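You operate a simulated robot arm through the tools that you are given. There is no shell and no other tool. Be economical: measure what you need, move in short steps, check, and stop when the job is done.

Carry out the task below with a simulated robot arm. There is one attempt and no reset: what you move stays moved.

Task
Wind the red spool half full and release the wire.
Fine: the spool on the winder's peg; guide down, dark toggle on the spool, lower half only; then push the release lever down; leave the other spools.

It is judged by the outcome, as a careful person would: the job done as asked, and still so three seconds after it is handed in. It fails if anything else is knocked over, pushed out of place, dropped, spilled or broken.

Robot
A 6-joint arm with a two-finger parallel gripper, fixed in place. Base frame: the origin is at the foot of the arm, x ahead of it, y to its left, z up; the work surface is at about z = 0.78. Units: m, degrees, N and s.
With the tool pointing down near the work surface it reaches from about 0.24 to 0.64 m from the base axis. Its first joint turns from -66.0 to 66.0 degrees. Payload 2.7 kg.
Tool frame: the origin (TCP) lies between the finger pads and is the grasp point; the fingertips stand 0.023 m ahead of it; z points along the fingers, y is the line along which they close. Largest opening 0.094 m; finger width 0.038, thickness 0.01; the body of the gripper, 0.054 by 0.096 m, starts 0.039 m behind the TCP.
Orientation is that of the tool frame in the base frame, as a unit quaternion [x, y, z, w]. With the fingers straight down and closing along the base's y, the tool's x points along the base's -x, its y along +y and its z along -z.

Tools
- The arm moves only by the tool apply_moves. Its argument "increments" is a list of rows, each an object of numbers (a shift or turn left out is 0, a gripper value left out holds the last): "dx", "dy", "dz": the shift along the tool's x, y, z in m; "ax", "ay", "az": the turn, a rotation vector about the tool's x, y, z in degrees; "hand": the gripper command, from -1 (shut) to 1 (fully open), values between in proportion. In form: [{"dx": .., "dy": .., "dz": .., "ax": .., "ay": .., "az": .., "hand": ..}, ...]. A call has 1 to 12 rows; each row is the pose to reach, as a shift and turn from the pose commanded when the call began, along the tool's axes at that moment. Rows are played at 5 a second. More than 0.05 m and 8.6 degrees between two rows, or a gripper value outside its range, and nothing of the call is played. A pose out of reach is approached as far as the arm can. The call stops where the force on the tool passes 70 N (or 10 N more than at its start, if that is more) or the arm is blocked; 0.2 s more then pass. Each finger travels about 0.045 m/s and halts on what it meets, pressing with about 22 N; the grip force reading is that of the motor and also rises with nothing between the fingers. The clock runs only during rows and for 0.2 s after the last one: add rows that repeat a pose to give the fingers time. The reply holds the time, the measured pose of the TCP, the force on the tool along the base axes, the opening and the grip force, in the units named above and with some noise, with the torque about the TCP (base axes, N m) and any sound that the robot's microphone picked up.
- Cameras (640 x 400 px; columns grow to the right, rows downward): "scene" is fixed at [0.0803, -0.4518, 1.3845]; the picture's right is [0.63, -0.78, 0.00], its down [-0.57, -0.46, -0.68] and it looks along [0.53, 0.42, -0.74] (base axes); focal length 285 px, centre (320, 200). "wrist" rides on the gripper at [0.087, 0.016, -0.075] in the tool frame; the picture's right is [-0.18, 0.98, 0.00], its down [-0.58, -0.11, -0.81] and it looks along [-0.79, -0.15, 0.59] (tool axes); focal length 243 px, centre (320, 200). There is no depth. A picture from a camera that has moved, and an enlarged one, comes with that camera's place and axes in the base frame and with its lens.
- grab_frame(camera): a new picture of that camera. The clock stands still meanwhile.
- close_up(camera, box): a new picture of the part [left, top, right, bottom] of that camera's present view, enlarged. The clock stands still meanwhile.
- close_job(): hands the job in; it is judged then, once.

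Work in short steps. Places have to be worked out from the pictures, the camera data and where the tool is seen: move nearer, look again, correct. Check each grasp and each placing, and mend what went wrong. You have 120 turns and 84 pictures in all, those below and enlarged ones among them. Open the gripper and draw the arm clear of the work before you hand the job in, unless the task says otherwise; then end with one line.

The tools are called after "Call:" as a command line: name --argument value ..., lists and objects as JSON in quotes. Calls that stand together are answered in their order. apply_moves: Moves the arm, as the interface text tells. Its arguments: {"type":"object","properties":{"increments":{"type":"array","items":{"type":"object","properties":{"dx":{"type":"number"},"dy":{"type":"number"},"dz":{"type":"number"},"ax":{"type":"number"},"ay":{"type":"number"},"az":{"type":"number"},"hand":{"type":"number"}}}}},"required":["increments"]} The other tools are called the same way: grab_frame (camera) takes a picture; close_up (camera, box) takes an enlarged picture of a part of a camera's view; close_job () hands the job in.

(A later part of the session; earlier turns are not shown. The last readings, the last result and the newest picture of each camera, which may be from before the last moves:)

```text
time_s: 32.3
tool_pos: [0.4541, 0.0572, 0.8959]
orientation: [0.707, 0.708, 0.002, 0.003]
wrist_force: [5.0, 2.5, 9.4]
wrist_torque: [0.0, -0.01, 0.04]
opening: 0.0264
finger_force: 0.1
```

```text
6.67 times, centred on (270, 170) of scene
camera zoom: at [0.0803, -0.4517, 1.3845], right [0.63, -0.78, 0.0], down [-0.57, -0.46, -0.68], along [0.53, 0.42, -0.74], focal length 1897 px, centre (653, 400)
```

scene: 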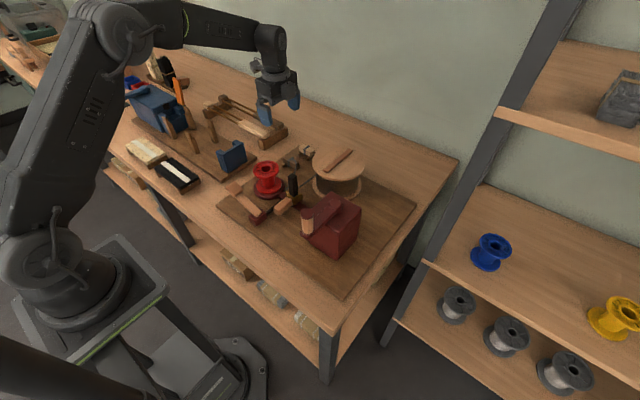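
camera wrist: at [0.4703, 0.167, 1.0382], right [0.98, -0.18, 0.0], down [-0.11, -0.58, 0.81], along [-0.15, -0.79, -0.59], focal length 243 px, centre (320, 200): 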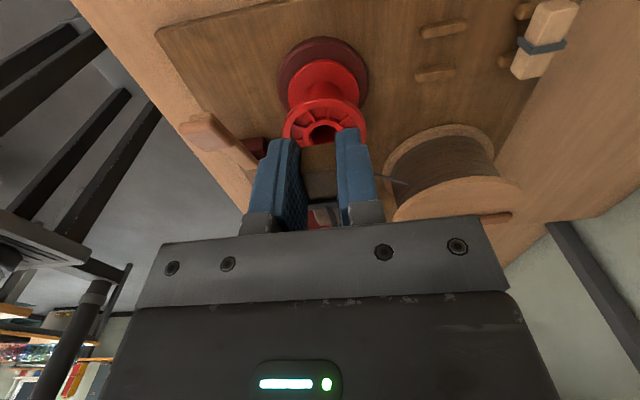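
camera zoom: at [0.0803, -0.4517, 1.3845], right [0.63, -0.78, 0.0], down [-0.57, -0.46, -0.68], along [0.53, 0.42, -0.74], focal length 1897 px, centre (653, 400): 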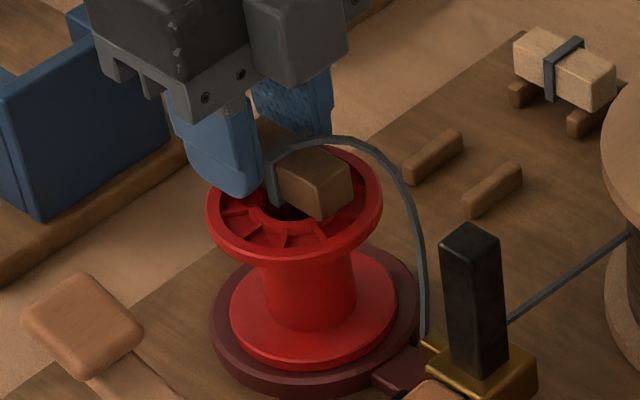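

Toggle rests across the hub. Open a bit wider, then withdraw straight up.

Call:
apply_moves --increments '[{"dz": 0, "hand": -0.1}, {"dz": -0.003}, {"dz": -0.02}, {"dz": -0.05}, {"dz": -0.08}, {"dz": -0.08}]'

Call:
close_up --camera "scene" --box '[230, 140, 310, 200]'

Call:
grab_frame --camera "wrist"

```text
time_s: 33.7
tool_pos: [0.4532, 0.057, 0.9757]
orientation: [0.707, 0.707, 0.001, 0.001]
wrist_force: [0.1, -0.2, -0.2]
wrist_torque: [0.0, 0.01, -0.01]
opening: 0.0424
finger_force: 0.0
```

```text
6.67 times, centred on (270, 170) of scene
camera zoom: at [0.0803, -0.4518, 1.3845], right [0.63, -0.78, 0.0], down [-0.57, -0.46, -0.68], along [0.53, 0.42, -0.74], focal length 1897 px, centre (653, 400)
```

zoom: 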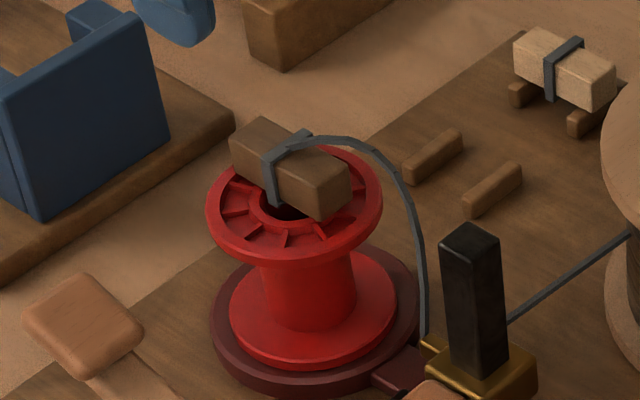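

```text
40 pictures are left
camera wrist: at [0.4691, 0.1434, 1.0497], right [0.98, -0.18, 0.0], down [-0.11, -0.58, 0.81], along [-0.15, -0.79, -0.59], focal length 243 px, centre (320, 200)
```

wrist: 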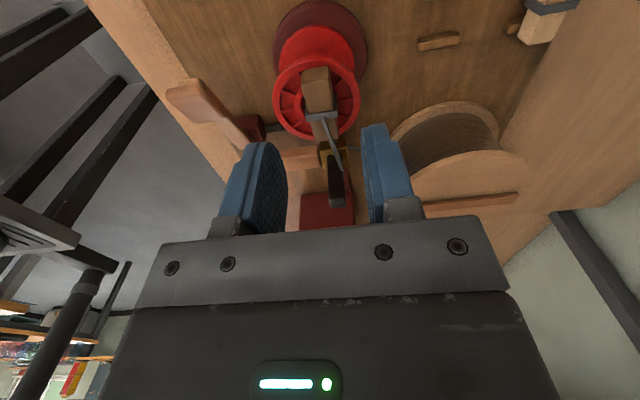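

Toggle lies stable on the spool top. Next see whether it's hitched by turning the crank: knob ≈(0.322, -0.232, top ≈0.99), pivot ≈(0.420, -0.225). Move above the knob, turning back to the original orientation.

Call:
apply_moves --increments '[{"dx": -0.024, "dy": -0.011, "dz": -0.03, "az": -7.5, "hand": 0.2}, {"dx": -0.048, "dy": -0.022, "dz": -0.05, "az": -15}, {"dx": -0.072, "dy": -0.033, "dz": -0.07, "az": -22.5}, {"dx": -0.096, "dy": -0.044, "dz": -0.085, "az": -30}, {"dx": -0.12, "dy": -0.055, "dz": -0.085, "az": -37.5}, {"dx": -0.144, "dy": -0.066, "dz": -0.085, "az": -45}, {"dx": -0.168, "dy": -0.077, "dz": -0.085, "az": -52.5}, {"dx": -0.192, "dy": -0.088, "dz": -0.085, "az": -60}, {"dx": -0.216, "dy": -0.099, "dz": -0.085, "az": -67.5}, {"dx": -0.24, "dy": -0.11, "dz": -0.085, "az": -75}, {"dx": -0.265, "dy": -0.121, "dz": -0.085, "az": -82.5}, {"dx": -0.289, "dy": -0.131, "dz": -0.085, "az": -90}]'

Call:
grab_frame --camera "wrist"

Call:
close_up --camera "scene" --box '[230, 110, 390, 270]'

```text
time_s: 36.3
tool_pos: [0.3231, -0.2345, 1.0604]
orientation: [0.0, 1.0, 0.0, 0.003]
wrist_force: [-0.3, -0.6, -1.0]
wrist_torque: [0.01, 0.02, 0.02]
opening: 0.0564
finger_force: 0.0
```

```text
39 pictures are left
camera wrist: at [0.2352, -0.2171, 1.1336], right [0.18, 0.98, 0.0], down [0.58, -0.11, 0.81], along [0.8, -0.15, -0.59], focal length 243 px, centre (320, 200)
```

wrist: 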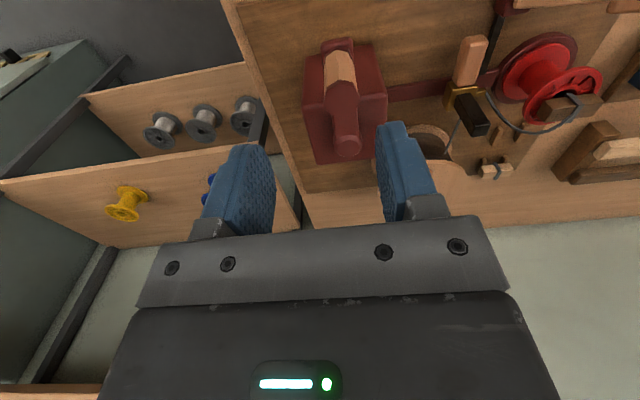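

```text
2.50 times, centred on (310, 190) of scene
camera zoom: at [0.0803, -0.4518, 1.3845], right [0.63, -0.78, 0.0], down [-0.57, -0.46, -0.68], along [0.53, 0.42, -0.74], focal length 712 px, centre (345, 225)
```

zoom: 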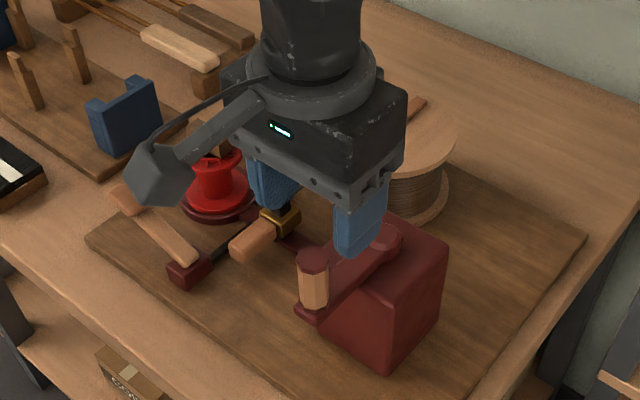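

Call:
close_up --camera "wrist" --box '[280, 20, 410, 180]'

```text
2.50 times, centred on (345, 100) of wrist
camera zoom: at [0.2352, -0.2171, 1.1336], right [0.18, 0.98, 0.0], down [0.58, -0.11, 0.81], along [0.8, -0.15, -0.59], focal length 606 px, centre (258, 450)
```

zoom: 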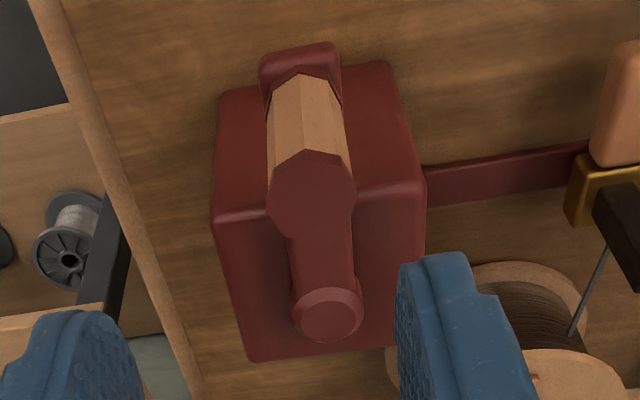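

Refined: knob centre (0.335, -0.220), top 0.971; pivot (0.428, -0.219); radius ≈0.094. Descend onto the knob and grip it.

Call:
apply_moves --increments '[{"dx": -0.0115, "dy": 0.0145}, {"dx": -0.0115, "dy": 0.0145, "dz": 0.045}, {"dx": -0.0115, "dy": 0.0145, "dz": 0.085}, {"dx": -0.0115, "dy": 0.0145, "dz": 0.11}, {"dx": -0.0115, "dy": 0.0145, "dz": 0.11, "hand": -1}, {"dx": -0.0115, "dy": 0.0145, "dz": 0.11}, {"dx": -0.0115, "dy": 0.0145, "dz": 0.11}, {"dx": -0.0115, "dy": 0.0145, "dz": 0.11}]'

Call:
grab_frame --camera "wrist"

```text
time_s: 38.1
tool_pos: [0.3324, -0.2196, 0.9488]
orientation: [0.0, 1.0, -0.002, 0.003]
wrist_force: [-2.0, -38.6, -20.3]
wrist_torque: [-0.72, -0.88, -0.36]
opening: 0.0258
finger_force: 44.7
```

```text
36 pictures are left
camera wrist: at [0.2455, -0.2029, 1.023], right [0.19, 0.98, 0.0], down [0.58, -0.11, 0.81], along [0.8, -0.15, -0.59], focal length 243 px, centre (320, 200)
```

wrist: 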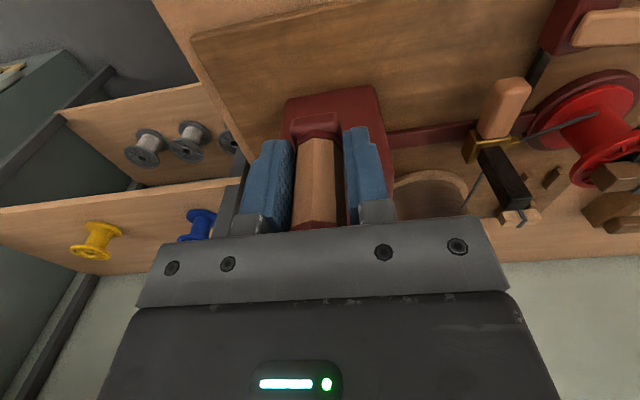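

The wire now appears to run straight from the guide to the spool core. Check with a close-up.

Call:
close_up --camera "wrist" --box '[440, 50, 640, 230]'

Call:
close_up --camera "scene" --box '[220, 140, 330, 220]'

```text
2.22 times, centred on (540, 140) of wrist
camera zoom: at [0.2455, -0.2029, 1.023], right [0.19, 0.98, 0.0], down [0.58, -0.11, 0.81], along [0.8, -0.15, -0.59], focal length 539 px, centre (-169, 333)
```

zoom: 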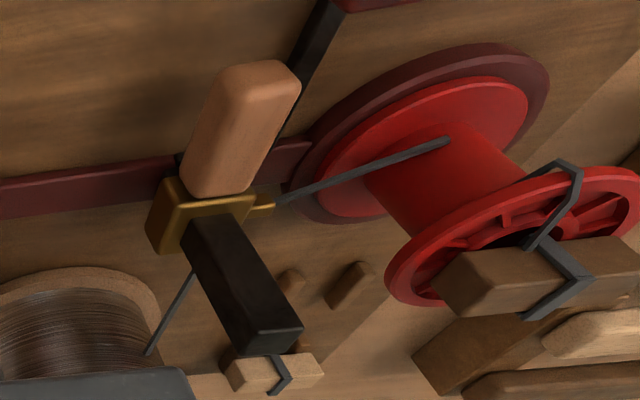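

```text
5.00 times, centred on (275, 180) of scene
camera zoom: at [0.0804, -0.4529, 1.3841], right [0.63, -0.78, 0.0], down [-0.57, -0.46, -0.68], along [0.53, 0.43, -0.73], focal length 1423 px, centre (545, 300)
```

zoom: 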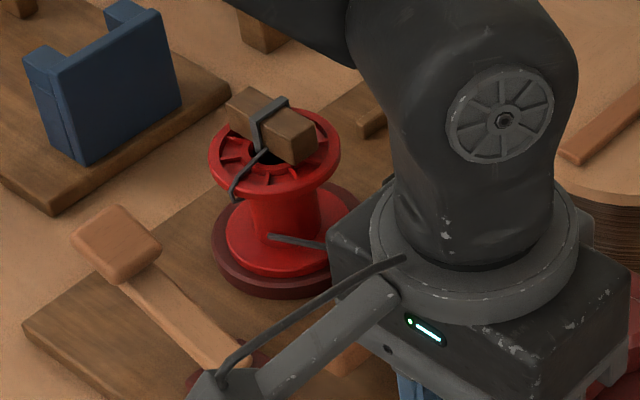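

It's hitched: the wire now starts on the core's lower half. From the tangent side, winding is clockwise seen from above. Try the first 40° of crank slowly.

Call:
apply_moves --increments '[{"dx": -0.0014, "dy": 0.0163}, {"dx": -0.0057, "dy": 0.0321}, {"dx": -0.0126, "dy": 0.047}, {"dx": -0.022, "dy": 0.0604}]'

Call:
close_up --camera "wrist" --box '[340, 0, 640, 230]'

```text
time_s: 38.5
tool_pos: [0.3321, -0.2198, 0.9499]
orientation: [0.001, 1.0, -0.006, 0.003]
wrist_force: [4.6, -21.3, -11.1]
wrist_torque: [0.68, 0.45, 0.51]
opening: 0.0257
finger_force: 45.0
stopped in row 1: the force on the tool passed its limit at 88 N (the readings are from after the stop); the commanded pose is now the measured one
```

```text
1.74 times, centred on (490, 115) of wrist
camera zoom: at [0.2454, -0.2021, 1.0227], right [0.19, 0.98, -0.01], down [0.58, -0.1, 0.81], along [0.8, -0.16, -0.58], focal length 422 px, centre (24, 348)
```

zoom: 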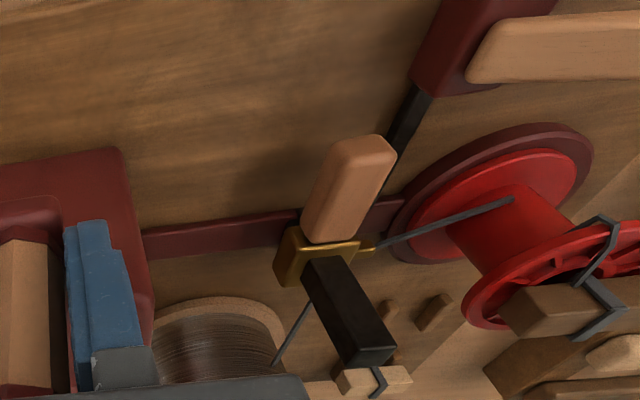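

Clockwise is blocked (ratchet-like). Try counter-clockwise gently.

Call:
apply_moves --increments '[{"dx": 0, "dy": -0.004}, {"dx": -0.0007, "dy": -0.008}, {"dx": -0.001, "dy": -0.012}, {"dx": -0.0014, "dy": -0.0163}, {"dx": -0.003, "dy": -0.024}]'

```text
time_s: 39.6
tool_pos: [0.3322, -0.2413, 0.9484]
orientation: [0.0, 1.0, -0.003, -0.001]
wrist_force: [-22.1, 21.2, 7.0]
wrist_torque: [0.64, -0.33, 2.28]
opening: 0.0336
finger_force: 45.0
```

It turns counter-clockwise. The opening changed, so check how the knob sits and what the spool did.

Call:
grab_frame --camera "wrist"

Call:
close_up --camera "scene" --box '[220, 140, 360, 270]'

```text
32 pictures are left
camera wrist: at [0.2453, -0.2234, 1.0238], right [0.19, 0.98, -0.01], down [0.58, -0.1, 0.81], along [0.79, -0.15, -0.59], focal length 243 px, centre (320, 200)
```

wrist: 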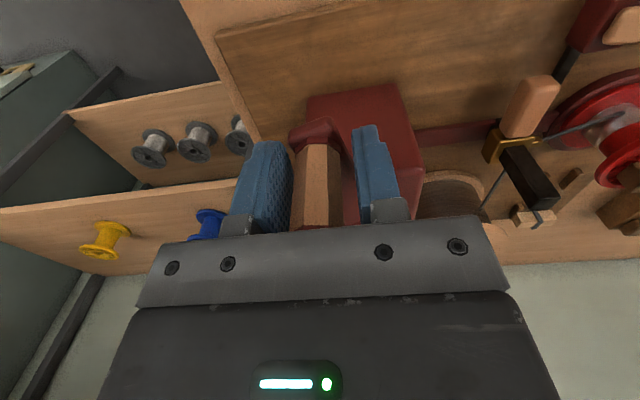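

```text
3.08 times, centred on (290, 205) of scene
camera zoom: at [0.0796, -0.4512, 1.3847], right [0.63, -0.78, 0.0], down [-0.57, -0.46, -0.68], along [0.53, 0.42, -0.73], focal length 876 px, centre (412, 185)
```

zoom: 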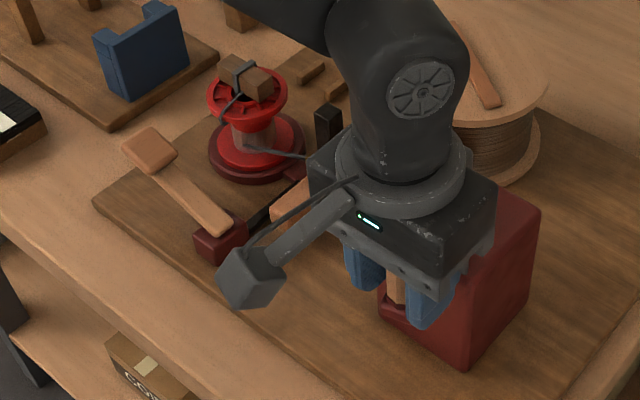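

The core already shows wound wire. Zoom in before turning more.

Call:
close_up --camera "scene" --box '[255, 145, 295, 185]'

Call:
close_up --camera "wrist" --box '[480, 40, 640, 230]'

```text
10.00 times, centred on (275, 165) of scene
camera zoom: at [0.0796, -0.4512, 1.3847], right [0.63, -0.78, 0.0], down [-0.57, -0.46, -0.68], along [0.53, 0.42, -0.73], focal length 2846 px, centre (770, 550)
```

zoom: 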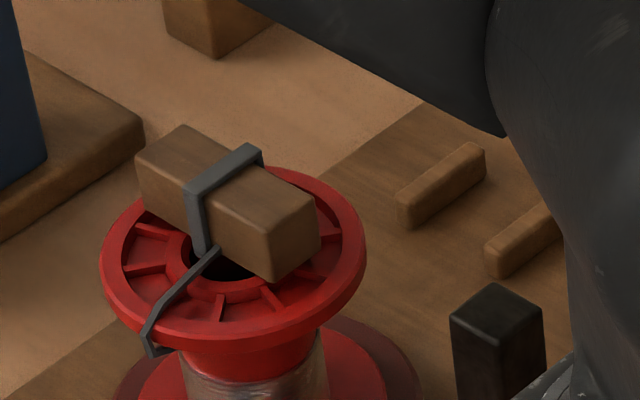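

```text
2.11 times, centred on (560, 135) of wrist
camera zoom: at [0.2453, -0.2234, 1.0238], right [0.19, 0.98, -0.01], down [0.58, -0.1, 0.81], along [0.79, -0.15, -0.59], focal length 511 px, centre (-185, 337)
```

zoom: 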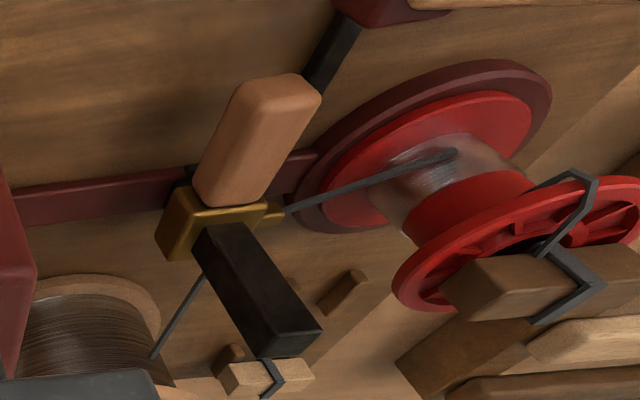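

A first layer appears on the lower half — winding works. Continue counter-clockwise around the pivot, turning the tool along with the crank.

Call:
apply_moves --increments '[{"dx": -0.0022, "dy": -0.003, "az": -8}, {"dx": -0.0043, "dy": -0.0092, "az": -16}, {"dx": -0.0076, "dy": -0.0168, "az": -24}, {"dx": -0.0124, "dy": -0.0255, "az": -32}, {"dx": -0.0192, "dy": -0.035, "az": -39}, {"dx": -0.0282, "dy": -0.0447, "az": -47}, {"dx": -0.0385, "dy": -0.053, "az": -55}]'

Call:
close_up --camera "scene" --box '[230, 145, 320, 205]'

```text
time_s: 41.2
tool_pos: [0.3725, -0.2931, 0.9492]
orientation: [-0.462, 0.887, -0.002, -0.002]
wrist_force: [-12.1, 21.0, -4.7]
wrist_torque: [0.35, 0.21, 1.84]
opening: 0.0262
finger_force: 45.4
```

```text
6.67 times, centred on (275, 175) of scene
camera zoom: at [0.08, -0.4513, 1.3847], right [0.63, -0.78, 0.0], down [-0.57, -0.46, -0.68], along [0.53, 0.42, -0.74], focal length 1897 px, centre (620, 367)
```

zoom: 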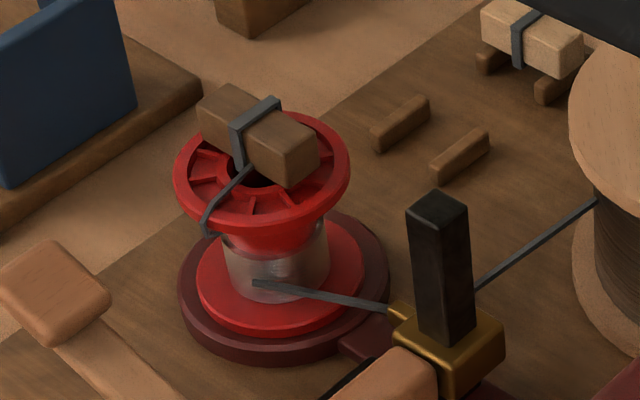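

Rotating with the crank works cleanly. Continue another 88°.

Call:
apply_moves --increments '[{"dx": -0.0009, "dy": -0.0132, "az": -8}, {"dx": -0.0037, "dy": -0.0262, "az": -16}, {"dx": -0.0082, "dy": -0.0386, "az": -24}, {"dx": -0.0144, "dy": -0.0503, "az": -32}, {"dx": -0.0222, "dy": -0.0611, "az": -40}, {"dx": -0.0314, "dy": -0.0706, "az": -48}, {"dx": -0.0419, "dy": -0.0788, "az": -56}, {"dx": -0.0534, "dy": -0.0854, "az": -64}, {"dx": -0.0656, "dy": -0.0904, "az": -72}, {"dx": -0.0785, "dy": -0.0936, "az": -80}, {"dx": -0.0917, "dy": -0.0949, "az": -88}]'

Call:
close_up --camera "scene" --box '[230, 145, 320, 205]'

```text
time_s: 43.6
tool_pos: [0.4975, -0.2758, 0.9486]
orientation: [0.948, -0.318, -0.008, 0.004]
wrist_force: [-42.7, 12.6, -4.4]
wrist_torque: [0.41, 0.89, 1.26]
opening: 0.0263
finger_force: 45.3
```

```text
6.67 times, centred on (275, 175) of scene
camera zoom: at [0.0792, -0.4515, 1.3847], right [0.63, -0.78, 0.0], down [-0.57, -0.46, -0.68], along [0.53, 0.42, -0.73], focal length 1897 px, centre (620, 367)
```

zoom: 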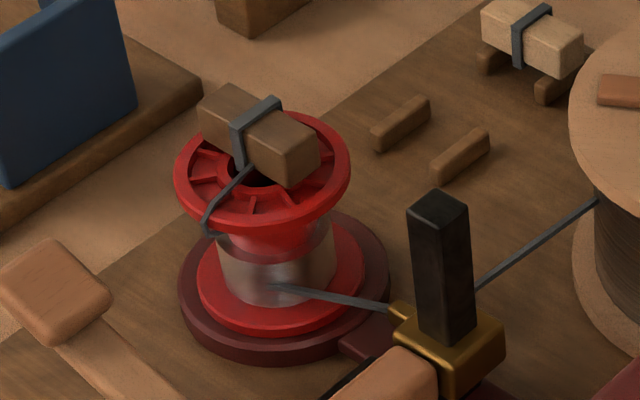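

Good, the layer grows evenly. With the fitted circle (centre (0.4256, -0.2164), R 0.0932) continue another 88°.

Call:
apply_moves --increments '[{"dx": -0.0055, "dy": -0.013, "az": -8}, {"dx": -0.0086, "dy": -0.0257, "az": -16}, {"dx": -0.0131, "dy": -0.0379, "az": -24}, {"dx": -0.0192, "dy": -0.0494, "az": -32}, {"dx": -0.0268, "dy": -0.0599, "az": -40}, {"dx": -0.0358, "dy": -0.0693, "az": -48}, {"dx": -0.0461, "dy": -0.0773, "az": -56}, {"dx": -0.0573, "dy": -0.0838, "az": -64}, {"dx": -0.0694, "dy": -0.0886, "az": -72}, {"dx": -0.082, "dy": -0.0918, "az": -80}, {"dx": -0.0949, "dy": -0.0931, "az": -88}]'

Call:
grab_frame --camera "scene"

```text
time_s: 45.3
tool_pos: [0.4789, -0.054, 0.8954]
orientation: [0.986, 0.111, 0.084, 0.094]
wrist_force: [0.7, 0.3, 0.0]
wrist_torque: [0.0, 0.01, -0.02]
opening: 0.0
finger_force: 42.5
out of reach, approached as far as the arm can: row 2, 3, 4, 5, 6, 7, 8
stopped in row 8: the force on the tool passed its limit at 187 N (the readings are from after the stop); the commanded pose is now the measured one
```

```text
26 pictures are left
```

scene: 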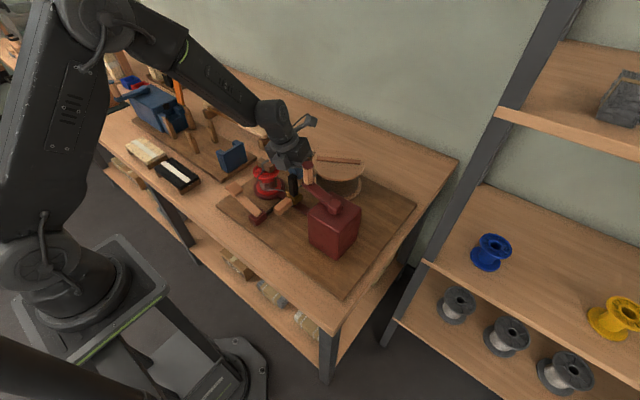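

The wrist joint limit made the arm deviate and slip off the knob. Check for any damage before moving.

Call:
close_up --camera "scene" --box '[225, 110, 375, 250]'

Call:
grab_frame --camera "wrist"

```text
2.86 times, centred on (300, 180) of scene
camera zoom: at [0.0803, -0.4517, 1.3845], right [0.63, -0.78, 0.0], down [-0.57, -0.46, -0.68], along [0.53, 0.42, -0.74], focal length 813 px, centre (377, 257)
```

zoom: 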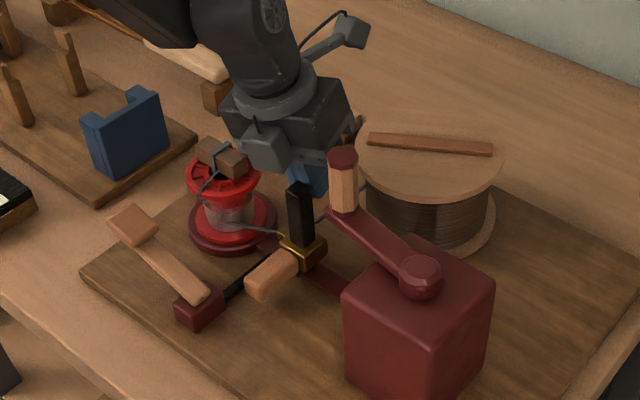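

```text
24 pictures are left
camera wrist: at [0.5515, -0.037, 0.9827], right [0.02, -0.98, 0.17], down [-0.73, 0.1, 0.68], along [-0.68, -0.14, -0.72], focal length 243 px, centre (320, 200)
```

wrist: 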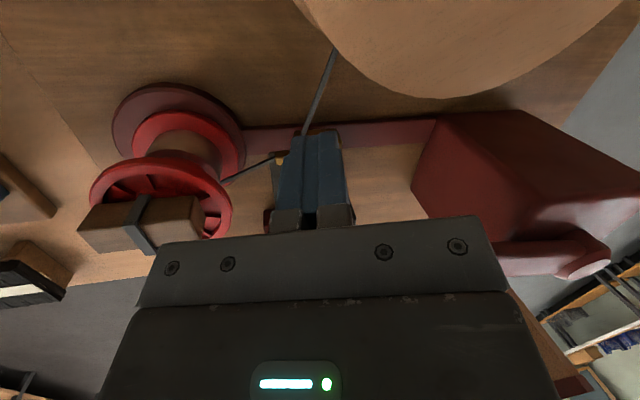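

No damage: toggle, guide and spool are in place, crank now ≈φ 80° (260° turned). Raise straight up first.

Call:
apply_moves --increments '[{"dx": 0.003, "dy": 0.004, "dz": -0.0194}, {"dx": 0.0058, "dy": 0.0082, "dz": -0.039}, {"dx": 0.0116, "dy": 0.0163, "dz": -0.0775}, {"dx": 0.0188, "dy": 0.0265, "dz": -0.126}, {"dx": 0.0232, "dy": 0.0326, "dz": -0.155}, {"dx": 0.0232, "dy": 0.0326, "dz": -0.155}]'

Call:
close_up --camera "scene" --box '[225, 140, 355, 220]'

```text
time_s: 46.7
tool_pos: [0.4661, -0.0155, 1.0367]
orientation: [0.985, 0.098, 0.087, 0.108]
wrist_force: [-0.1, -0.6, 0.1]
wrist_torque: [-0.02, -0.03, -0.01]
opening: 0.0
finger_force: 42.3
out of reach, approached as far as the arm can: row 2, 3, 4, 5, 6
```

```text
4.92 times, centred on (290, 180) of scene
camera zoom: at [0.0803, -0.4518, 1.3845], right [0.63, -0.78, 0.0], down [-0.57, -0.46, -0.68], along [0.53, 0.42, -0.74], focal length 1401 px, centre (468, 298)
```

zoom: 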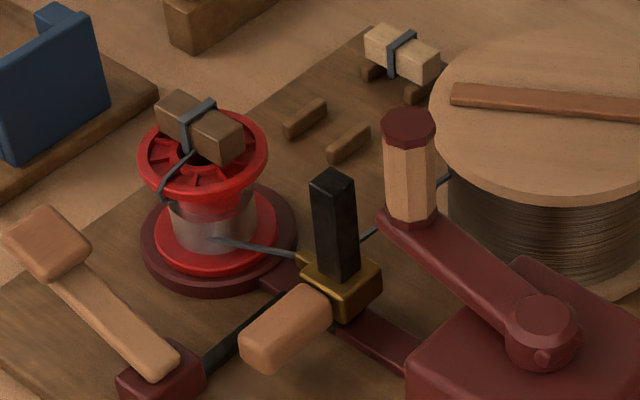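

Coil is growing on the lower half. Undo the tilt and turn the wrist back from its limit.

Call:
apply_moves --increments '[{"ax": 1.45, "ay": -2.27, "az": 7.9, "hand": 0.2}, {"ax": 2.9, "ay": -4.54, "az": 15.8}, {"ax": 4.35, "ay": -6.81, "az": 23.7}, {"ax": 5.8, "ay": -9.08, "az": 31.6}, {"ax": 7.25, "ay": -11.35, "az": 39.5}, {"ax": 8.86, "ay": -13.85, "az": 47.3}, {"ax": 8.86, "ay": -13.85, "az": 48.2}]'

```text
time_s: 48.3
tool_pos: [0.4658, -0.0138, 1.035]
orientation: [0.952, -0.307, -0.011, -0.01]
wrist_force: [1.3, -0.5, -0.3]
wrist_torque: [0.01, 0.0, -0.01]
opening: 0.0565
finger_force: 0.1
```

Now rotate back toward az +100° (aligned with the crank at φ 80°) while moving above the knob.

Call:
apply_moves --increments '[{"dz": -0.02, "az": 8.5}, {"dx": 0.01, "dy": 0.02, "dz": -0.03, "az": 17}, {"dx": 0.02, "dy": 0.045, "dz": -0.03, "az": 25.5}, {"dx": 0.03, "dy": 0.07, "dz": -0.03, "az": 34}, {"dx": 0.04, "dy": 0.09, "dz": -0.03, "az": 42.5}, {"dx": 0.047, "dy": 0.107, "dz": -0.03, "az": 51}, {"dx": 0.047, "dy": 0.107, "dz": -0.03, "az": 59.5}, {"dx": 0.047, "dy": 0.107, "dz": -0.03, "az": 68}, {"dx": 0.047, "dy": 0.107, "dz": -0.03, "az": 76.5}, {"dx": 0.047, "dy": 0.107, "dz": -0.03, "az": 85}, {"dx": 0.047, "dy": 0.107, "dz": -0.03, "az": 93.5}, {"dx": 0.047, "dy": 0.107, "dz": -0.03, "az": 102}]'

Call:
apply_moves --increments '[{"az": 8.5}, {"az": 17}, {"az": 25.5}, {"az": 34}, {"az": 42.5}, {"az": 51}, {"az": 59.5}, {"az": 68}, {"az": 76.5}, {"az": 85}, {"az": 93.5}, {"az": 102}]'

Call:
apply_moves --increments '[{"az": 8.5}, {"az": 17}, {"az": 25.5}, {"az": 34}, {"az": 40}, {"az": 40}]'

Call:
grab_frame --camera "wrist"

```text
time_s: 50.9
tool_pos: [0.4428, -0.1297, 1.0633]
orientation: [-0.36, 0.933, 0.014, -0.002]
wrist_force: [-1.2, 0.5, 0.3]
wrist_torque: [-0.01, 0.01, 0.0]
opening: 0.0562
finger_force: 0.2
```

```text
time_s: 53.5
tool_pos: [0.4433, -0.1285, 1.0622]
orientation: [0.498, 0.867, 0.007, -0.014]
wrist_force: [0.0, 0.2, -0.1]
wrist_torque: [0.0, 0.04, -0.02]
opening: 0.0562
finger_force: 0.0
```

```text
time_s: 54.9
tool_pos: [0.4425, -0.1289, 1.0638]
orientation: [0.764, 0.645, 0.002, -0.015]
wrist_force: [-0.5, 0.3, 0.5]
wrist_torque: [-0.04, -0.02, 0.02]
opening: 0.0564
finger_force: 0.0
```

```text
22 pictures are left
camera wrist: at [0.4741, -0.0484, 1.139], right [0.94, -0.35, -0.02], down [-0.19, -0.58, 0.79], along [-0.29, -0.74, -0.61], focal length 243 px, centre (320, 200)
```

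wrist: 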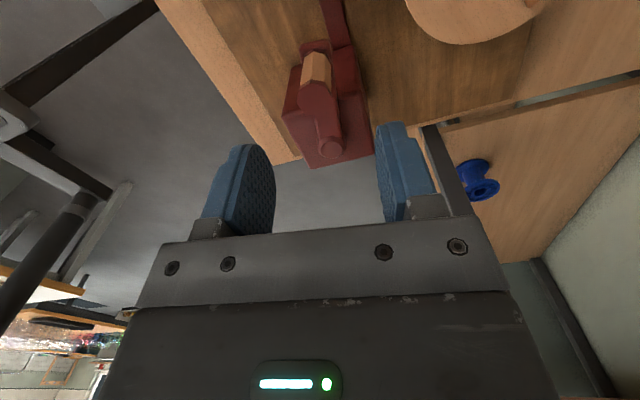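

Knob ≈(0.438, -0.130), nearly between the fingers. Correct the small offset and tilt, descend and grip.

Call:
apply_moves --increments '[{"dx": 0.0007, "dy": -0.0042, "dz": 0.02, "ax": -1.16, "ay": -1.28}, {"dx": 0.0007, "dy": -0.0042, "dz": 0.06, "ax": -1.16, "ay": -1.28}, {"dx": 0.0007, "dy": -0.0042, "dz": 0.095, "ax": -1.16, "ay": -1.28}, {"dx": 0.0007, "dy": -0.0042, "dz": 0.115, "ax": -1.16, "ay": -1.28}, {"dx": 0.0007, "dy": -0.0042, "dz": 0.115, "ax": -1.16, "ay": -1.28, "hand": -1}, {"dx": 0.0007, "dy": -0.0042, "dz": 0.115, "ax": -1.16, "ay": -1.28}, {"dx": 0.0007, "dy": -0.0042, "dz": 0.115, "ax": -1.16, "ay": -1.28}, {"dx": 0.0007, "dy": -0.0042, "dz": 0.115, "ax": -1.16, "ay": -1.28}]'

Call:
grab_frame --camera "wrist"

```text
time_s: 56.7
tool_pos: [0.4364, -0.1237, 0.9479]
orientation: [0.764, 0.646, 0.001, 0.001]
wrist_force: [-0.1, 1.0, -2.7]
wrist_torque: [-0.06, -0.19, -0.01]
opening: 0.0257
finger_force: 45.1
```

```text
21 pictures are left
camera wrist: at [0.4659, -0.0411, 1.0217], right [0.94, -0.35, 0.0], down [-0.21, -0.56, 0.81], along [-0.28, -0.76, -0.59], focal length 243 px, centre (320, 200)
```

wrist: 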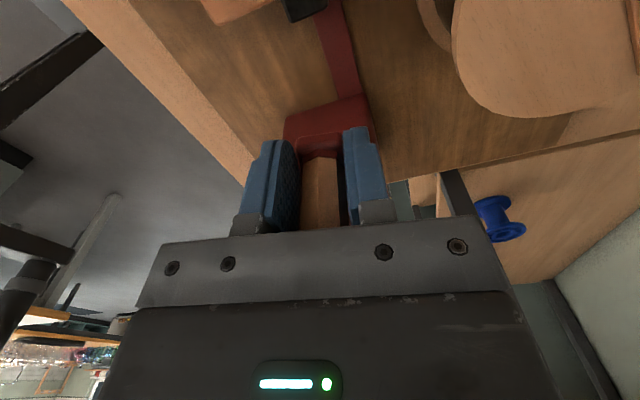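

Firm grip. Continue cranking counter-clockwise 96°.

Call:
apply_moves --increments '[{"dx": -0.0016, "dy": -0.0129, "az": -8}, {"dx": -0.005, "dy": -0.0255, "az": -16}, {"dx": -0.0101, "dy": -0.0375, "az": -24}, {"dx": -0.0169, "dy": -0.0486, "az": -32}, {"dx": -0.025, "dy": -0.0588, "az": -40}, {"dx": -0.0346, "dy": -0.0676, "az": -48}, {"dx": -0.0453, "dy": -0.0751, "az": -56}, {"dx": -0.0569, "dy": -0.0811, "az": -64}, {"dx": -0.0693, "dy": -0.0852, "az": -72}, {"dx": -0.0821, "dy": -0.0877, "az": -80}, {"dx": -0.095, "dy": -0.0883, "az": -88}, {"dx": -0.1081, "dy": -0.0872, "az": -96}]'

Call:
close_up --camera "wrist" --box '[440, 50, 640, 230]'

```text
time_s: 59.3
tool_pos: [0.3266, -0.2157, 0.9473]
orientation: [0.03, 1.0, 0.004, -0.009]
wrist_force: [-39.2, 16.1, 5.8]
wrist_torque: [0.07, 0.56, 1.43]
opening: 0.0258
finger_force: 44.8
```

```text
2.22 times, centred on (540, 140) of wrist
camera zoom: at [0.2419, -0.1948, 1.0229], right [0.24, 0.97, 0.0], down [0.59, -0.15, 0.79], along [0.77, -0.19, -0.61], focal length 539 px, centre (-169, 333)
```

zoom: 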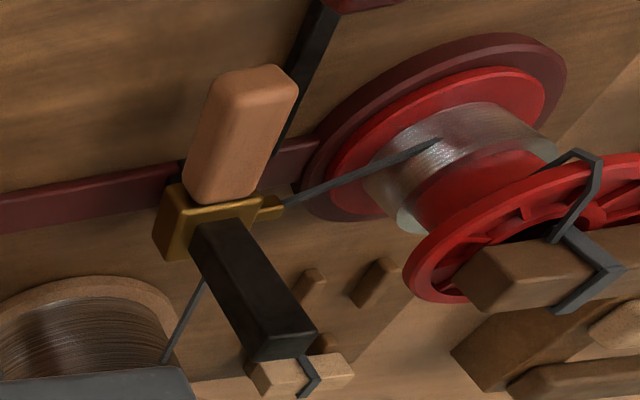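

Coil clearly builds only on the lower half. Continue another 96°.

Call:
apply_moves --increments '[{"dx": 0.0013, "dy": -0.0128, "az": -8}, {"dx": -0.0021, "dy": -0.0254, "az": -16}, {"dx": -0.0072, "dy": -0.0373, "az": -24}, {"dx": -0.014, "dy": -0.0485, "az": -32}, {"dx": -0.0223, "dy": -0.0585, "az": -40}, {"dx": -0.0319, "dy": -0.0673, "az": -48}, {"dx": -0.0425, "dy": -0.0747, "az": -56}, {"dx": -0.0541, "dy": -0.0805, "az": -64}, {"dx": -0.0665, "dy": -0.0846, "az": -72}, {"dx": -0.0793, "dy": -0.0871, "az": -80}, {"dx": -0.0923, "dy": -0.0876, "az": -88}, {"dx": -0.1052, "dy": -0.0864, "az": -96}]'

Call:
close_up --camera "scene" --box '[230, 145, 320, 205]'

```text
time_s: 61.9
tool_pos: [0.4302, -0.3122, 0.9466]
orientation: [0.723, -0.691, 0.0, 0.002]
wrist_force: [-14.6, -26.6, -23.3]
wrist_torque: [-0.69, 0.0, 1.68]
opening: 0.0271
finger_force: 44.1
```

```text
6.67 times, centred on (275, 175) of scene
camera zoom: at [0.0802, -0.4527, 1.3842], right [0.63, -0.78, 0.0], down [-0.57, -0.46, -0.68], along [0.53, 0.43, -0.73], focal length 1897 px, centre (620, 367)
```

zoom: 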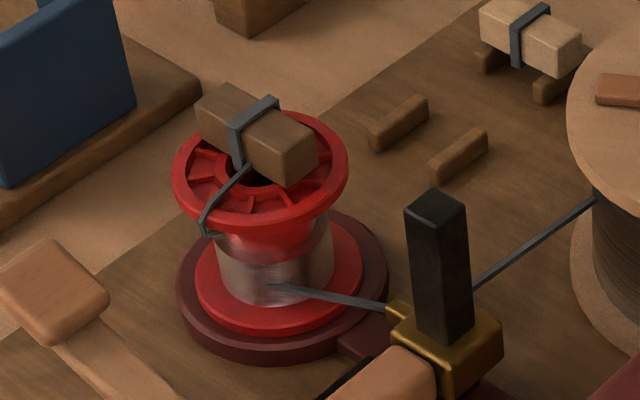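

Measure the coil precisely before and after further cranking.

Call:
close_up --camera "scene" --box '[250, 160, 295, 198]'

Call:
apply_moves --increments '[{"dx": -0.0009, "dy": -0.0129, "az": -8}, {"dx": -0.0036, "dy": -0.0256, "az": -16}, {"dx": -0.008, "dy": -0.0378, "az": -24}, {"dx": -0.0141, "dy": -0.0493, "az": -32}, {"dx": -0.0218, "dy": -0.0598, "az": -40}, {"dx": -0.0308, "dy": -0.0691, "az": -48}]'

Call:
close_up --camera "scene" --box '[250, 160, 295, 198]'

```text
10.53 times, centred on (272, 179) of scene
camera zoom: at [0.0802, -0.4527, 1.3842], right [0.63, -0.78, 0.0], down [-0.57, -0.46, -0.68], along [0.53, 0.43, -0.73], focal length 2996 px, centre (820, 421)
```

zoom: 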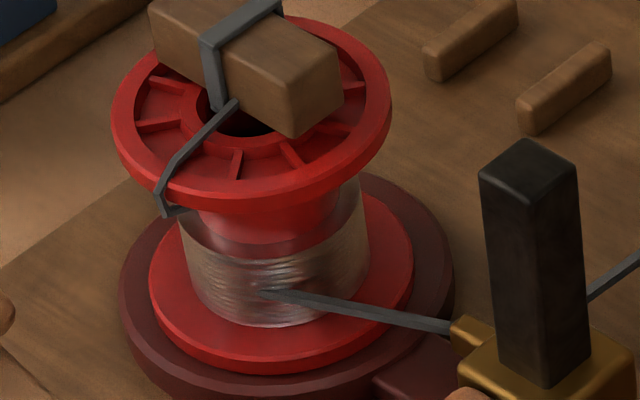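

```text
time_s: 63.3
tool_pos: [0.4964, -0.2733, 0.9468]
orientation: [0.941, -0.337, -0.007, -0.001]
wrist_force: [-37.6, 8.7, -1.4]
wrist_torque: [0.24, 0.28, 1.26]
opening: 0.0277
finger_force: 44.8
```

```text
10.53 times, centred on (272, 179) of scene
camera zoom: at [0.0793, -0.4516, 1.3846], right [0.63, -0.78, 0.0], down [-0.57, -0.46, -0.68], along [0.53, 0.42, -0.73], focal length 2996 px, centre (820, 421)
```

zoom: 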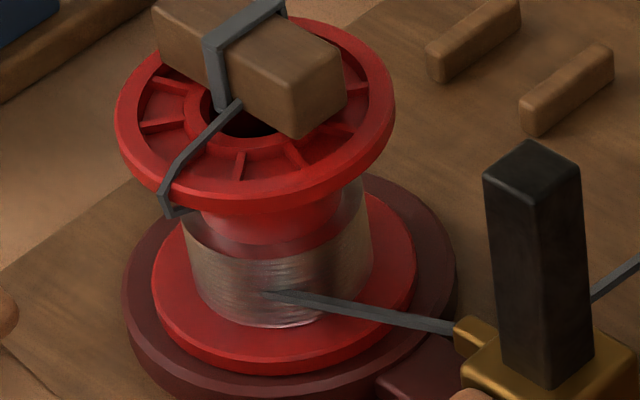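

The coil keeps densifying on the lower half. A quicker way: push the knob with closed fingers as a peg along the circle, fixed orientation. Release, rise, and turn the wrist back.

Call:
apply_moves --increments '[{"hand": 0.2}, {"hand": 0.2}, {"hand": 0.2}, {"dz": -0.04}, {"dz": -0.08}, {"dz": -0.08, "az": 8.5}, {"dz": -0.08, "az": 17}, {"dz": -0.08, "az": 25.5}, {"dz": -0.08, "az": 34}, {"dz": -0.08, "az": 42.5}, {"dz": -0.08, "az": 51}, {"dz": -0.08, "az": 59.5}]'

Call:
apply_moves --increments '[{"az": 8.5, "hand": -1}, {"az": 17}, {"az": 25.5}, {"az": 34}, {"az": 42.5}, {"az": 51}, {"az": 59.5}, {"az": 68}, {"az": 76.5}, {"az": 81}, {"az": 81}]'

```text
time_s: 65.9
tool_pos: [0.5001, -0.2765, 1.0281]
orientation: [-0.648, 0.761, -0.001, 0.0]
wrist_force: [-1.1, 0.3, -0.3]
wrist_torque: [0.01, -0.04, -0.02]
opening: 0.0563
finger_force: 0.1
```

```text
time_s: 68.3
tool_pos: [0.5008, -0.2766, 1.029]
orientation: [0.001, 1.0, 0.0, 0.001]
wrist_force: [-0.4, 0.5, 1.0]
wrist_torque: [0.03, -0.01, 0.01]
opening: 0.0001
finger_force: 21.8
```

Aligned, fingers closed. Descend just behind the knob (at ≈(0.463, -0.303)).

Call:
apply_moves --increments '[{"dx": 0.038, "dy": -0.0265}, {"dx": 0.038, "dy": -0.0265, "dz": 0.04}, {"dx": 0.038, "dy": -0.0265, "dz": 0.076}, {"dx": 0.038, "dy": -0.0265, "dz": 0.076}]'

Call:
close_up --camera "scene" --box '[280, 130, 400, 260]'

```text
time_s: 69.3
tool_pos: [0.4627, -0.304, 0.9515]
orientation: [0.0, 1.0, 0.0, 0.001]
wrist_force: [1.0, 0.1, -0.3]
wrist_torque: [-0.03, -0.01, 0.03]
opening: 0.0001
finger_force: 22.3
```

```text
3.08 times, centred on (340, 195) of scene
camera zoom: at [0.0803, -0.4518, 1.3845], right [0.63, -0.78, 0.0], down [-0.57, -0.46, -0.68], along [0.53, 0.42, -0.74], focal length 876 px, centre (258, 215)
```

zoom: 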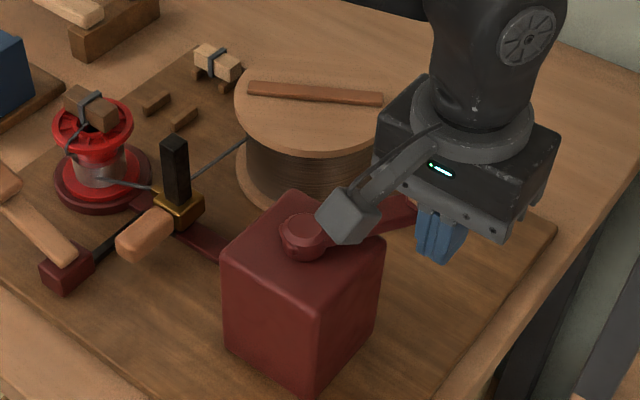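

Push the knob along the circle in 15° steps.

Call:
apply_moves --increments '[{"dx": -0.0163, "dy": 0.0103}, {"dx": -0.0343, "dy": 0.0267}, {"dx": -0.0474, "dy": 0.0473}, {"dx": -0.0547, "dy": 0.0705}, {"dx": -0.0557, "dy": 0.0948}, {"dx": -0.0505, "dy": 0.1186}, {"dx": -0.0392, "dy": 0.1402}, {"dx": -0.0228, "dy": 0.1582}, {"dx": -0.0022, "dy": 0.1713}, {"dx": 0.021, "dy": 0.1786}, {"dx": 0.0453, "dy": 0.1796}, {"dx": 0.0691, "dy": 0.1744}]'

Call:
grab_frame --camera "wrist"

```text
time_s: 71.9
tool_pos: [0.3934, -0.1283, 0.9516]
orientation: [0.0, 1.0, 0.0, 0.001]
wrist_force: [0.5, 0.7, -0.8]
wrist_torque: [0.01, -0.02, -0.01]
opening: 0.0001
finger_force: 22.1
```

```text
15 pictures are left
camera wrist: at [0.3063, -0.1118, 1.0258], right [0.19, 0.98, 0.0], down [0.58, -0.11, 0.81], along [0.79, -0.15, -0.59], focal length 243 px, centre (320, 200)
```

wrist: 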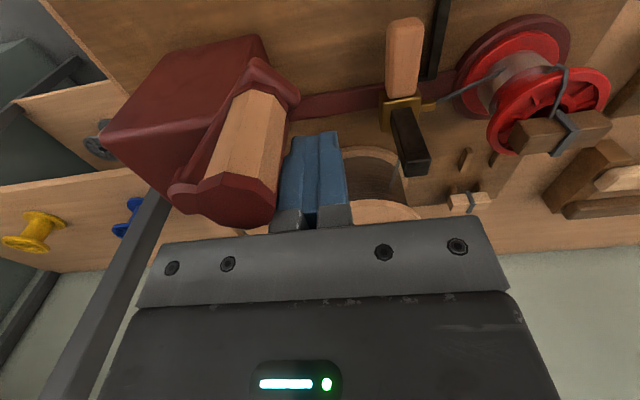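

Pushing works well (knob ahead at ≈φ 130°, ~1.9 turns total). Check the coil.

Call:
close_up --camera "wrist" --box '[430, 0, 640, 180]'

Call:
close_up --camera "scene" --box '[250, 160, 295, 198]'

```text
2.22 times, centred on (535, 90) of wrist
camera zoom: at [0.3063, -0.1118, 1.0258], right [0.19, 0.98, 0.0], down [0.58, -0.11, 0.81], along [0.79, -0.15, -0.59], focal length 539 px, centre (-158, 444)
```

zoom: 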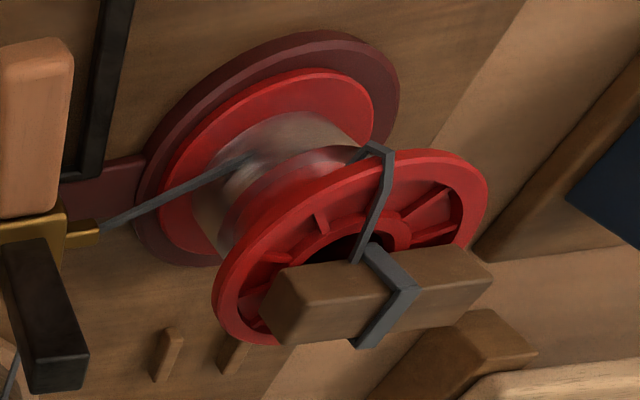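

```text
10.53 times, centred on (272, 179) of scene
camera zoom: at [0.0803, -0.4518, 1.3845], right [0.63, -0.78, 0.0], down [-0.57, -0.46, -0.68], along [0.53, 0.42, -0.74], focal length 2996 px, centre (820, 421)
```

zoom: 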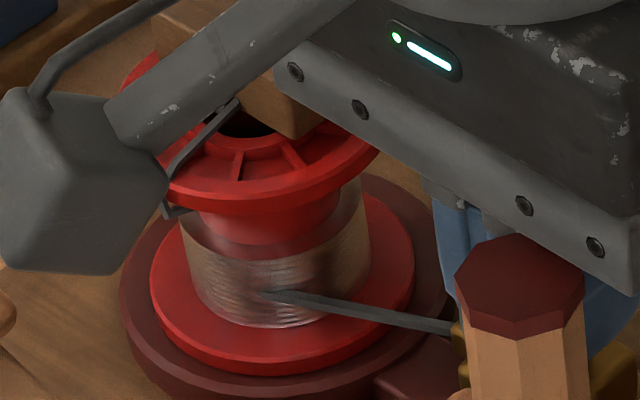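

The coil diameter and the feed reel have not changed since about the first half-turn or so up to now: the lower half is full. Now move to the release lever pad (≈(0.35, 0.053, 0.85)): rise, traverse, and view.

Call:
apply_moves --increments '[{"dz": -0.03}, {"dz": -0.06}, {"dx": 0.012, "dy": 0.045, "dz": -0.06}, {"dx": 0.024, "dy": 0.09, "dz": -0.06}, {"dx": 0.036, "dy": 0.135, "dz": -0.06}, {"dx": 0.0454, "dy": 0.181, "dz": -0.06}, {"dx": 0.0454, "dy": 0.181, "dz": -0.06}]'

Call:
grab_frame --camera "wrist"

Call:
grab_frame --camera "scene"

```text
time_s: 73.5
tool_pos: [0.3493, 0.0501, 1.0153]
orientation: [0.0, 1.0, 0.0, 0.001]
wrist_force: [-1.0, -0.4, 0.4]
wrist_torque: [0.0, -0.02, 0.02]
opening: 0.0001
finger_force: 21.5
```

```text
12 pictures are left
camera wrist: at [0.2614, 0.0666, 1.0885], right [0.19, 0.98, 0.0], down [0.58, -0.11, 0.81], along [0.79, -0.15, -0.59], focal length 243 px, centre (320, 200)
```

wrist: 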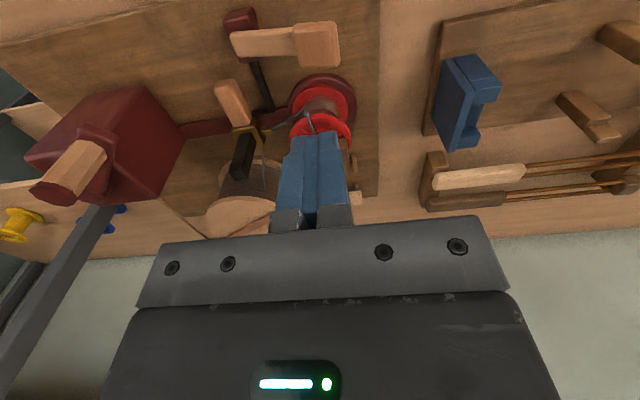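

```text
11 pictures are left
```

scene: 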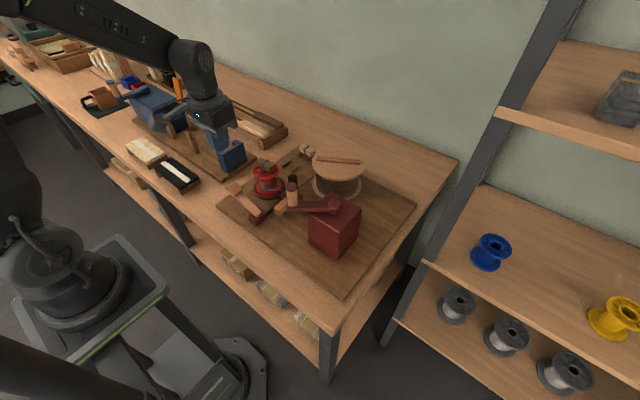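

Pad triangulates to (0.351, 0.048), top ≈0.853; feed reel hasn't turned further, confirming the lower half is full. Descend and press the lever down.

Call:
apply_moves --increments '[{"dz": 0.045}, {"dz": 0.09}, {"dz": 0.125}, {"dz": 0.137}, {"dz": 0.143}, {"dz": 0.149}, {"dz": 0.155}]'

Call:
close_up --camera "scene" --box '[220, 130, 330, 225]'

```text
time_s: 75.1
tool_pos: [0.3503, 0.0511, 0.864]
orientation: [0.001, 1.0, -0.001, 0.003]
wrist_force: [-12.6, -1.6, 34.0]
wrist_torque: [-0.28, 0.69, 0.0]
opening: 0.0
finger_force: 22.2
stopped in row 7: the force on the tool passed its limit at 81 N (the readings are from after the stop); the commanded pose is now the measured one
```

```text
4.21 times, centred on (275, 178) of scene
camera zoom: at [0.0796, -0.4519, 1.3845], right [0.63, -0.78, 0.0], down [-0.57, -0.46, -0.68], along [0.53, 0.42, -0.73], focal length 1198 px, centre (510, 295)
```

zoom: 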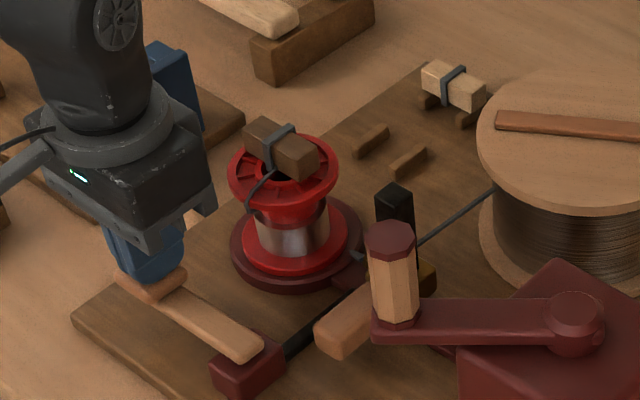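

The press met a firm stop. Back off and check lever and wire.

Call:
apply_moves --increments '[{"dz": -0.03}, {"dz": -0.08}, {"dx": 0.03, "dz": -0.12}, {"dx": 0.03, "dz": -0.12}]'

Call:
close_up --camera "scene" --box '[225, 145, 315, 225]'

Call:
close_up --camera "wrist" --box '[180, 0, 400, 200]'

```text
time_s: 76.1
tool_pos: [0.3209, 0.0497, 0.9828]
orientation: [0.0, 1.0, 0.0, 0.003]
wrist_force: [-0.6, 0.7, -1.2]
wrist_torque: [-0.01, 0.02, 0.0]
opening: 0.0
finger_force: 22.3
```

```text
5.00 times, centred on (270, 185) of scene
camera zoom: at [0.0803, -0.4518, 1.3845], right [0.63, -0.78, 0.0], down [-0.57, -0.46, -0.68], along [0.53, 0.42, -0.74], focal length 1423 px, centre (570, 275)
```

zoom: 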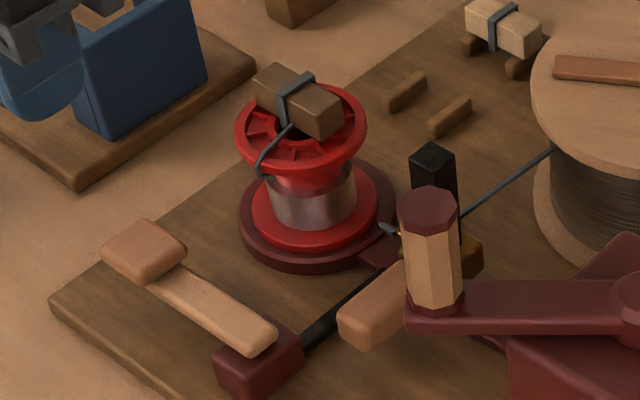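

```text
2.00 times, centred on (290, 100) of wrist
camera zoom: at [0.2327, 0.0658, 1.0564], right [0.18, 0.98, 0.0], down [0.58, -0.11, 0.81], along [0.8, -0.15, -0.59], focal length 485 px, centre (380, 400)
```

zoom: 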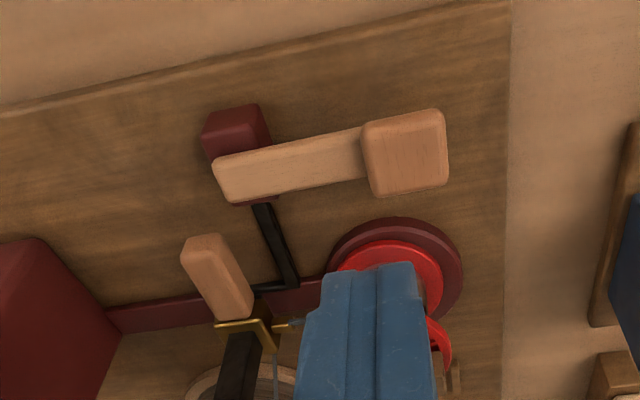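

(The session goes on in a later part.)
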